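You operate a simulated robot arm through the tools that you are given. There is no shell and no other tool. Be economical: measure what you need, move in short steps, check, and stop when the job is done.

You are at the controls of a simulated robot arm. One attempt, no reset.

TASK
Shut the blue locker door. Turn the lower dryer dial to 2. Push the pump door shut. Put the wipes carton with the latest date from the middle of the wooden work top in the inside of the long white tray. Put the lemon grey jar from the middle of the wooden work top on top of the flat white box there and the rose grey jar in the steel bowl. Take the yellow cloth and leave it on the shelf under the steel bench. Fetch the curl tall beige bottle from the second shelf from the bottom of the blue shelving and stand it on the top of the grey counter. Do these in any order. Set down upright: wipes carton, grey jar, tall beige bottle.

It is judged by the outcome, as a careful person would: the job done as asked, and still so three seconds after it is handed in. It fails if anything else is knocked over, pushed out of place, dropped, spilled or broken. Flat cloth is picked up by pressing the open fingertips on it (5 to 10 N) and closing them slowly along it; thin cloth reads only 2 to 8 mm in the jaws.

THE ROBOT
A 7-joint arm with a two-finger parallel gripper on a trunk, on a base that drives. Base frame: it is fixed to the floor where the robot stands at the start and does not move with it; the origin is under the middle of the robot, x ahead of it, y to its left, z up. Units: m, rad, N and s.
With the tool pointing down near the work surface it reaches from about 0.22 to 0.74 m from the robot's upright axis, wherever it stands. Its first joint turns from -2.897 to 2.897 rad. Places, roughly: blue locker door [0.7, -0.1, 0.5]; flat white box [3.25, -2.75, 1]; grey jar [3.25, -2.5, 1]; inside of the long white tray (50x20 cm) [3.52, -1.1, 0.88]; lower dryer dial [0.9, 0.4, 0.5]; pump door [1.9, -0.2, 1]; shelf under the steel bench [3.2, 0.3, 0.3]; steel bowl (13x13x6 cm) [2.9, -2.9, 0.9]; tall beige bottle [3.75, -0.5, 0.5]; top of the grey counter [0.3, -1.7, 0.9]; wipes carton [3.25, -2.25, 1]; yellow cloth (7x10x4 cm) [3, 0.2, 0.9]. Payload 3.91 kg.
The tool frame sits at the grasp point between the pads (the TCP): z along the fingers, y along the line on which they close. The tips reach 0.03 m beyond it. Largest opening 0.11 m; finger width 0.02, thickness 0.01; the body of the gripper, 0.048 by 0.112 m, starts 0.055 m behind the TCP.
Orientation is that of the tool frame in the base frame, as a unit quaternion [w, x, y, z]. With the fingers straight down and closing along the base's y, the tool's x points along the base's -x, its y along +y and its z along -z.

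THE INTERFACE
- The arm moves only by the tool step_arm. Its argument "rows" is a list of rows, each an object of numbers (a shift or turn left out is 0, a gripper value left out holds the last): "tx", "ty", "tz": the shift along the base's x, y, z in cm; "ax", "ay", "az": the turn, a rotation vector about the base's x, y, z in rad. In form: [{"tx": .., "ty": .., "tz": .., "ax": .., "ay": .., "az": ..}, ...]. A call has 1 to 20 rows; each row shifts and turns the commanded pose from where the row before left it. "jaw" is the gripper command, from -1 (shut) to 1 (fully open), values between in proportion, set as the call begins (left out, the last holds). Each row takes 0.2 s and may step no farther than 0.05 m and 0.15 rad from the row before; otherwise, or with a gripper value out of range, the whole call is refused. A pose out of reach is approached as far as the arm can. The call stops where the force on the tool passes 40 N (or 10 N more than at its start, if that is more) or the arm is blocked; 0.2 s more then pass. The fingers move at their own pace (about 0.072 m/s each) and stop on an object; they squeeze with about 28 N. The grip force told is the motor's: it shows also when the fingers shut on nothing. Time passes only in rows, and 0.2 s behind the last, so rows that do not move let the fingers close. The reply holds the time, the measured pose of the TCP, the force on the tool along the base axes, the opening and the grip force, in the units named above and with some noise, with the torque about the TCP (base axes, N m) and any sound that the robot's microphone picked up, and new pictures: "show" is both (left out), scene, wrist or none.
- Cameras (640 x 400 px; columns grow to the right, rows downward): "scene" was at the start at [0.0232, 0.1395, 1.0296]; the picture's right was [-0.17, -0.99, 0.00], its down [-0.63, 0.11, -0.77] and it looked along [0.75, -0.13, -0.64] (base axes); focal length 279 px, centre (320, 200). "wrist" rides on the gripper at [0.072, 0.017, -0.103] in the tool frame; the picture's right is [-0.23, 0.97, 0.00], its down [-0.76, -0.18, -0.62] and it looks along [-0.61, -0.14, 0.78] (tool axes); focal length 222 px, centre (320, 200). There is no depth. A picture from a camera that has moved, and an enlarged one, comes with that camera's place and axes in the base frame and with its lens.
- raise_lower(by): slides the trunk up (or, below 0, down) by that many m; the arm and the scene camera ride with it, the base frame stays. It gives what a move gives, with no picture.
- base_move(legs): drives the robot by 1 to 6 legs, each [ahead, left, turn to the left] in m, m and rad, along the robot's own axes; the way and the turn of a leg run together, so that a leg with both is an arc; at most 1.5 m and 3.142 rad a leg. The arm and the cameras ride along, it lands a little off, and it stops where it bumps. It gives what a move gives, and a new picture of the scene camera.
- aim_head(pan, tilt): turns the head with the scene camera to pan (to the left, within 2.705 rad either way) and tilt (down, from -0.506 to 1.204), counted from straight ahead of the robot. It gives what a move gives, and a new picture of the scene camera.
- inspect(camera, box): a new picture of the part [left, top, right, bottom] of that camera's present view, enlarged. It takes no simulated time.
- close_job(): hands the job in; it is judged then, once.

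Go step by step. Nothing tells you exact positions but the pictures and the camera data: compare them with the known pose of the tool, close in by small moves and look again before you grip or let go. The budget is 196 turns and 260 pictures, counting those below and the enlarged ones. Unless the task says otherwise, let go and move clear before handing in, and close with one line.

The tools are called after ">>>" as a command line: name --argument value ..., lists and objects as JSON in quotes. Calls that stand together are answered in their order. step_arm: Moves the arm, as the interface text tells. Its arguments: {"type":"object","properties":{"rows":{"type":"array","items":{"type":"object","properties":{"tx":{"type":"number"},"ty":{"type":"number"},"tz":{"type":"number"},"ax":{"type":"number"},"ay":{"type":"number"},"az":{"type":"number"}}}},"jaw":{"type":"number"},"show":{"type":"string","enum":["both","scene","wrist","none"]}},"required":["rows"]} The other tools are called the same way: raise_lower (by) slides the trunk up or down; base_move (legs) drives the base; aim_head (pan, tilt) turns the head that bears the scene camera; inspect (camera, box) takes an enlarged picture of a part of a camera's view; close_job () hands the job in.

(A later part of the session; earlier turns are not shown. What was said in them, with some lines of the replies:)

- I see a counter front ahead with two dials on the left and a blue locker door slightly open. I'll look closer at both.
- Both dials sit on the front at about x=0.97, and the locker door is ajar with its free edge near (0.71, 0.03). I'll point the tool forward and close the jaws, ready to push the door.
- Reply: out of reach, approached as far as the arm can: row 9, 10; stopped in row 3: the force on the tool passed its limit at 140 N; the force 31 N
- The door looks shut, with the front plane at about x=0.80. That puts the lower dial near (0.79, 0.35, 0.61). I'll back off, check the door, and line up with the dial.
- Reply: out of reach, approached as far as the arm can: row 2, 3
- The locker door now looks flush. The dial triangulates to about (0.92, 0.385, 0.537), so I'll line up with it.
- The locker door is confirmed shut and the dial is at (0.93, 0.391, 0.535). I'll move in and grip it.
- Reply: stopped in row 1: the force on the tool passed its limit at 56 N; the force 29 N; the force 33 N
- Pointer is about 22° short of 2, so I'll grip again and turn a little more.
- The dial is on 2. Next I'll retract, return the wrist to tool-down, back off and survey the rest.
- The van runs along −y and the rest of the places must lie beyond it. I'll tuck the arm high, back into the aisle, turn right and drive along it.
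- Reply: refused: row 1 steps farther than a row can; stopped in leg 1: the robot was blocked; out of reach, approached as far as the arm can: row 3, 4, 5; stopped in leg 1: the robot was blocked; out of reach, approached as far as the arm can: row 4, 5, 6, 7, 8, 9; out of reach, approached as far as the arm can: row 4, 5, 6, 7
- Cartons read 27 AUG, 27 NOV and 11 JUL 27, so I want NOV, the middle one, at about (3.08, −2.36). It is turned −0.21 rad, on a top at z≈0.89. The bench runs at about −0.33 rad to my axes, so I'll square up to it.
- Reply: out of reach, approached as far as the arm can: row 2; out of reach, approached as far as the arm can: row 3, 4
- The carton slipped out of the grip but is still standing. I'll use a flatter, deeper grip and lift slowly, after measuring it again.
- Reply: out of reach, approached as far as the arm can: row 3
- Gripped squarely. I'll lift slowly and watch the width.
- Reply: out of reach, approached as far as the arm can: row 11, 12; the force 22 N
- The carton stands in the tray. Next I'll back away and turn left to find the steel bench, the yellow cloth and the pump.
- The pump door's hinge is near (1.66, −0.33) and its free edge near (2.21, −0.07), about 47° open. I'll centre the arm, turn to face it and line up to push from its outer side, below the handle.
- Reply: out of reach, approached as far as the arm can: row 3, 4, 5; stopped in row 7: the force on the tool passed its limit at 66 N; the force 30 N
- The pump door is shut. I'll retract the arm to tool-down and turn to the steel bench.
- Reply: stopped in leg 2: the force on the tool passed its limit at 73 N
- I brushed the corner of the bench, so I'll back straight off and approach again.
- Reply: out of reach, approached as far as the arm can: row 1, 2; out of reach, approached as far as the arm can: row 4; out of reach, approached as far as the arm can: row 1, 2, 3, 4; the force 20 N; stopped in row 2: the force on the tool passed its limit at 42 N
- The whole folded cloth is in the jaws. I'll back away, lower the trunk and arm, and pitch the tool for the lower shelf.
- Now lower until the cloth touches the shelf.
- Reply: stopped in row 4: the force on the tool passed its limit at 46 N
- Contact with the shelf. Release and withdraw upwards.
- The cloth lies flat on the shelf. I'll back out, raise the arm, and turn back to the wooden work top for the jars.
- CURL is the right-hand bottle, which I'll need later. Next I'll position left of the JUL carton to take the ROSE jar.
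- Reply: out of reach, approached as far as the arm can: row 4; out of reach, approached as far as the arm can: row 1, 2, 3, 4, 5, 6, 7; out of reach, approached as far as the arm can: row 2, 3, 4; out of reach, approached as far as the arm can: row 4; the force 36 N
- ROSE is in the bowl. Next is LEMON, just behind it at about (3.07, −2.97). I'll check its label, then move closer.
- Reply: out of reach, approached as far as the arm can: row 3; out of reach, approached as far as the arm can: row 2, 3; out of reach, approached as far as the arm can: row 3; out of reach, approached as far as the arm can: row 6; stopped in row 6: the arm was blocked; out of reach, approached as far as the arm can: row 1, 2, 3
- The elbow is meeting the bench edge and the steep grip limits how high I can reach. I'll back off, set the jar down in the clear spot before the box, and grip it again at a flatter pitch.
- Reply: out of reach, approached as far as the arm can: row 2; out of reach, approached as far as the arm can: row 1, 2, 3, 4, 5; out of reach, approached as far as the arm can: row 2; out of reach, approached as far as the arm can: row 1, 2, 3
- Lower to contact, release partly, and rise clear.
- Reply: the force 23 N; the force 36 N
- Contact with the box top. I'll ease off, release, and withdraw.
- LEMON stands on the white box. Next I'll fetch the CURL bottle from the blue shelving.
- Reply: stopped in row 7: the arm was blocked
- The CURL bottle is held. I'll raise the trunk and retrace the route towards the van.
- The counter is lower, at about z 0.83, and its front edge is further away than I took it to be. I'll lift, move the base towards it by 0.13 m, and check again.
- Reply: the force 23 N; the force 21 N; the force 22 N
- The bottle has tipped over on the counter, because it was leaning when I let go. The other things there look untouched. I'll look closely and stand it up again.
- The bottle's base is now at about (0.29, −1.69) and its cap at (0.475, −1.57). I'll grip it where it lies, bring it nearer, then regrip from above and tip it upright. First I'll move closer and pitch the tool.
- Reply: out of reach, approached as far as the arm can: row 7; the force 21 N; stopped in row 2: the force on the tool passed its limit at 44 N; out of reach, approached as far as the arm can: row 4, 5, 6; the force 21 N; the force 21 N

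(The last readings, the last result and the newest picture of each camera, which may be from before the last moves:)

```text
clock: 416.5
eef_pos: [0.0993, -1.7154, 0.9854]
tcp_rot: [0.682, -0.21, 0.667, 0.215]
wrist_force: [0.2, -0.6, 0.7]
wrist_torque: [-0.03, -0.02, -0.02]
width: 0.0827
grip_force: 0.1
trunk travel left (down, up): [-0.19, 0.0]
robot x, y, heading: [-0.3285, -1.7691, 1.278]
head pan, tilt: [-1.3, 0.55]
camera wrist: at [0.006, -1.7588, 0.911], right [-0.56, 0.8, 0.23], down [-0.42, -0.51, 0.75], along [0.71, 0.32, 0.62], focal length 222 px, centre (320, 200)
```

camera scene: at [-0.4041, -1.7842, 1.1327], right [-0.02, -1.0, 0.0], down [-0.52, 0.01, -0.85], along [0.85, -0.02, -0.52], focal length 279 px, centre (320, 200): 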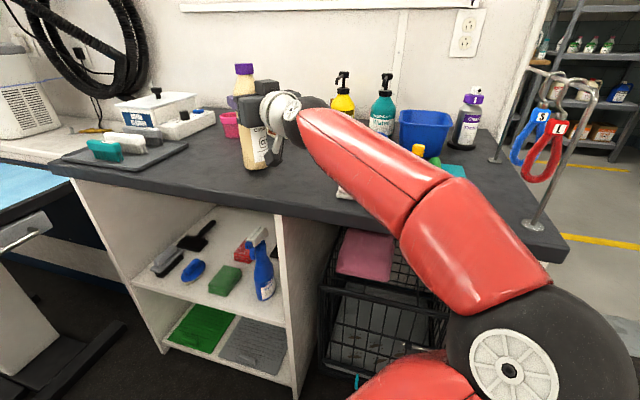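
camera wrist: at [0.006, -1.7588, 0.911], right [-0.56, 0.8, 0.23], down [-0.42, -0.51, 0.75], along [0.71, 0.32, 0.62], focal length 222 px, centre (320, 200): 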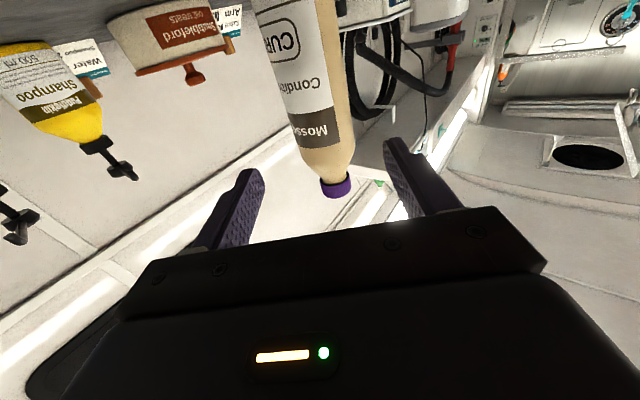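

Bottle is standing. I'll retreat further and check the counter.

>>> step_arm --rows '[{"tx": -3, "ty": -1.2}, {"tx": -3, "ty": -0.8, "tz": 1}, {"tx": -3, "tz": 2}, {}, {}]' --show "scene"

>>> inspect --camera "scene" --box '[60, 60, 480, 230]'

```text
clock: 417.7
eef_pos: [0.0102, -1.7351, 1.0169]
tcp_rot: [0.683, -0.209, 0.666, 0.216]
wrist_force: [-0.1, -1.2, -0.1]
wrist_torque: [0.01, 0.01, -0.03]
width: 0.0824
grip_force: 0.0
trunk travel left (down, up): [-0.19, 0.0]
robot x, y, heading: [-0.3257, -1.7661, 1.275]
head pan, tilt: [-1.3, 0.55]
camera scene: at [-0.4043, -1.7845, 1.1326], right [-0.02, -1.0, 0.0], down [-0.52, 0.01, -0.85], along [0.85, -0.02, -0.52], focal length 279 px, centre (320, 200)
```

scene: 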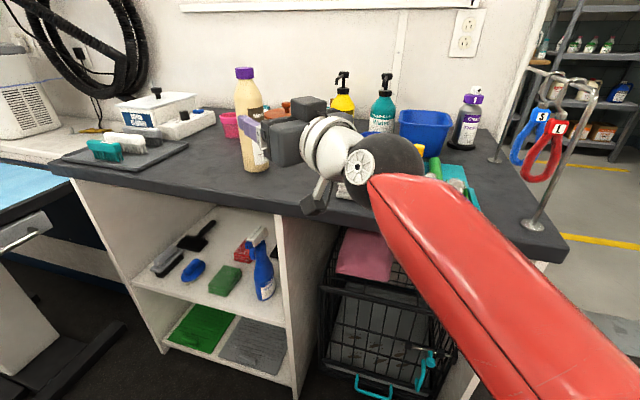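

```text
1.52 times, centred on (270, 145) of scene
camera zoom: at [-0.4043, -1.7845, 1.1326], right [-0.02, -1.0, 0.0], down [-0.52, 0.01, -0.85], along [0.85, -0.02, -0.52], focal length 425 px, centre (396, 284)
```

zoom: 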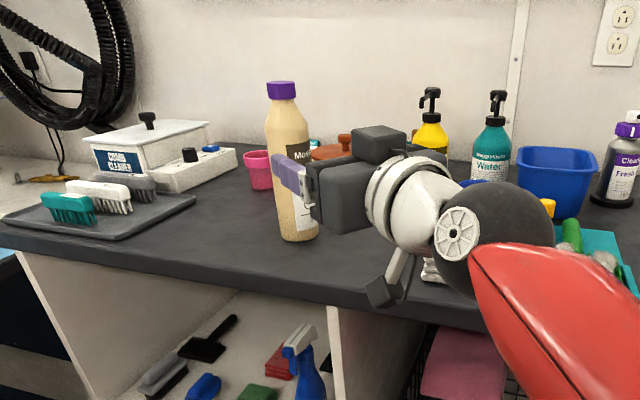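

The CURL bottle stands upright and the other counter items are in place. I'll move the base away and take a last look.

>>> step_arm --rows '[{"tz": 2}, {"tz": 2}]' --show "none"

>>> base_move --legs '[[0, 0.2, 0]]'

```text
clock: 418.3
eef_pos: [0.0085, -1.735, 1.0567]
tcp_rot: [0.682, -0.209, 0.667, 0.215]
wrist_force: [0.2, 1.0, -0.6]
wrist_torque: [0.01, 0.03, 0.03]
width: 0.0824
grip_force: 0.0
trunk travel left (down, up): [-0.19, 0.0]
robot x, y, heading: [-0.3255, -1.7708, 1.278]
head pan, tilt: [-1.3, 0.55]
```

```text
clock: 419.9
eef_pos: [-0.1809, -1.6784, 1.058]
tcp_rot: [0.683, -0.208, 0.667, 0.214]
wrist_force: [-1.0, 0.4, -0.2]
wrist_torque: [0.0, 0.02, -0.01]
width: 0.0825
grip_force: 0.0
trunk travel left (down, up): [-0.19, 0.0]
robot x, y, heading: [-0.5179, -1.7049, 1.27]
head pan, tilt: [-1.3, 0.55]
camera scene: at [-0.5941, -1.7264, 1.1326], right [-0.03, -1.0, 0.0], down [-0.52, 0.01, -0.85], along [0.85, -0.02, -0.52], focal length 279 px, centre (320, 200)
```

scene: 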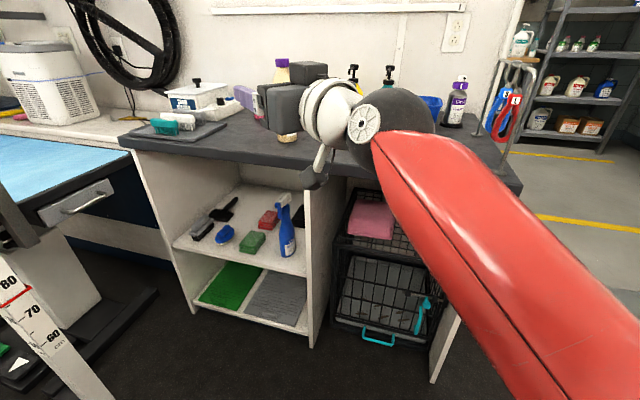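

Every item has been done and checked in the pictures, and the arm is clear of everything, so I'm handing in.

>>> close_job

```text
The job is handed in.
```

I did all seven tasks and handed the job in; the last pictures showed each as asked, though the bottle tipped over on the grey counter and I had to stand it up again.
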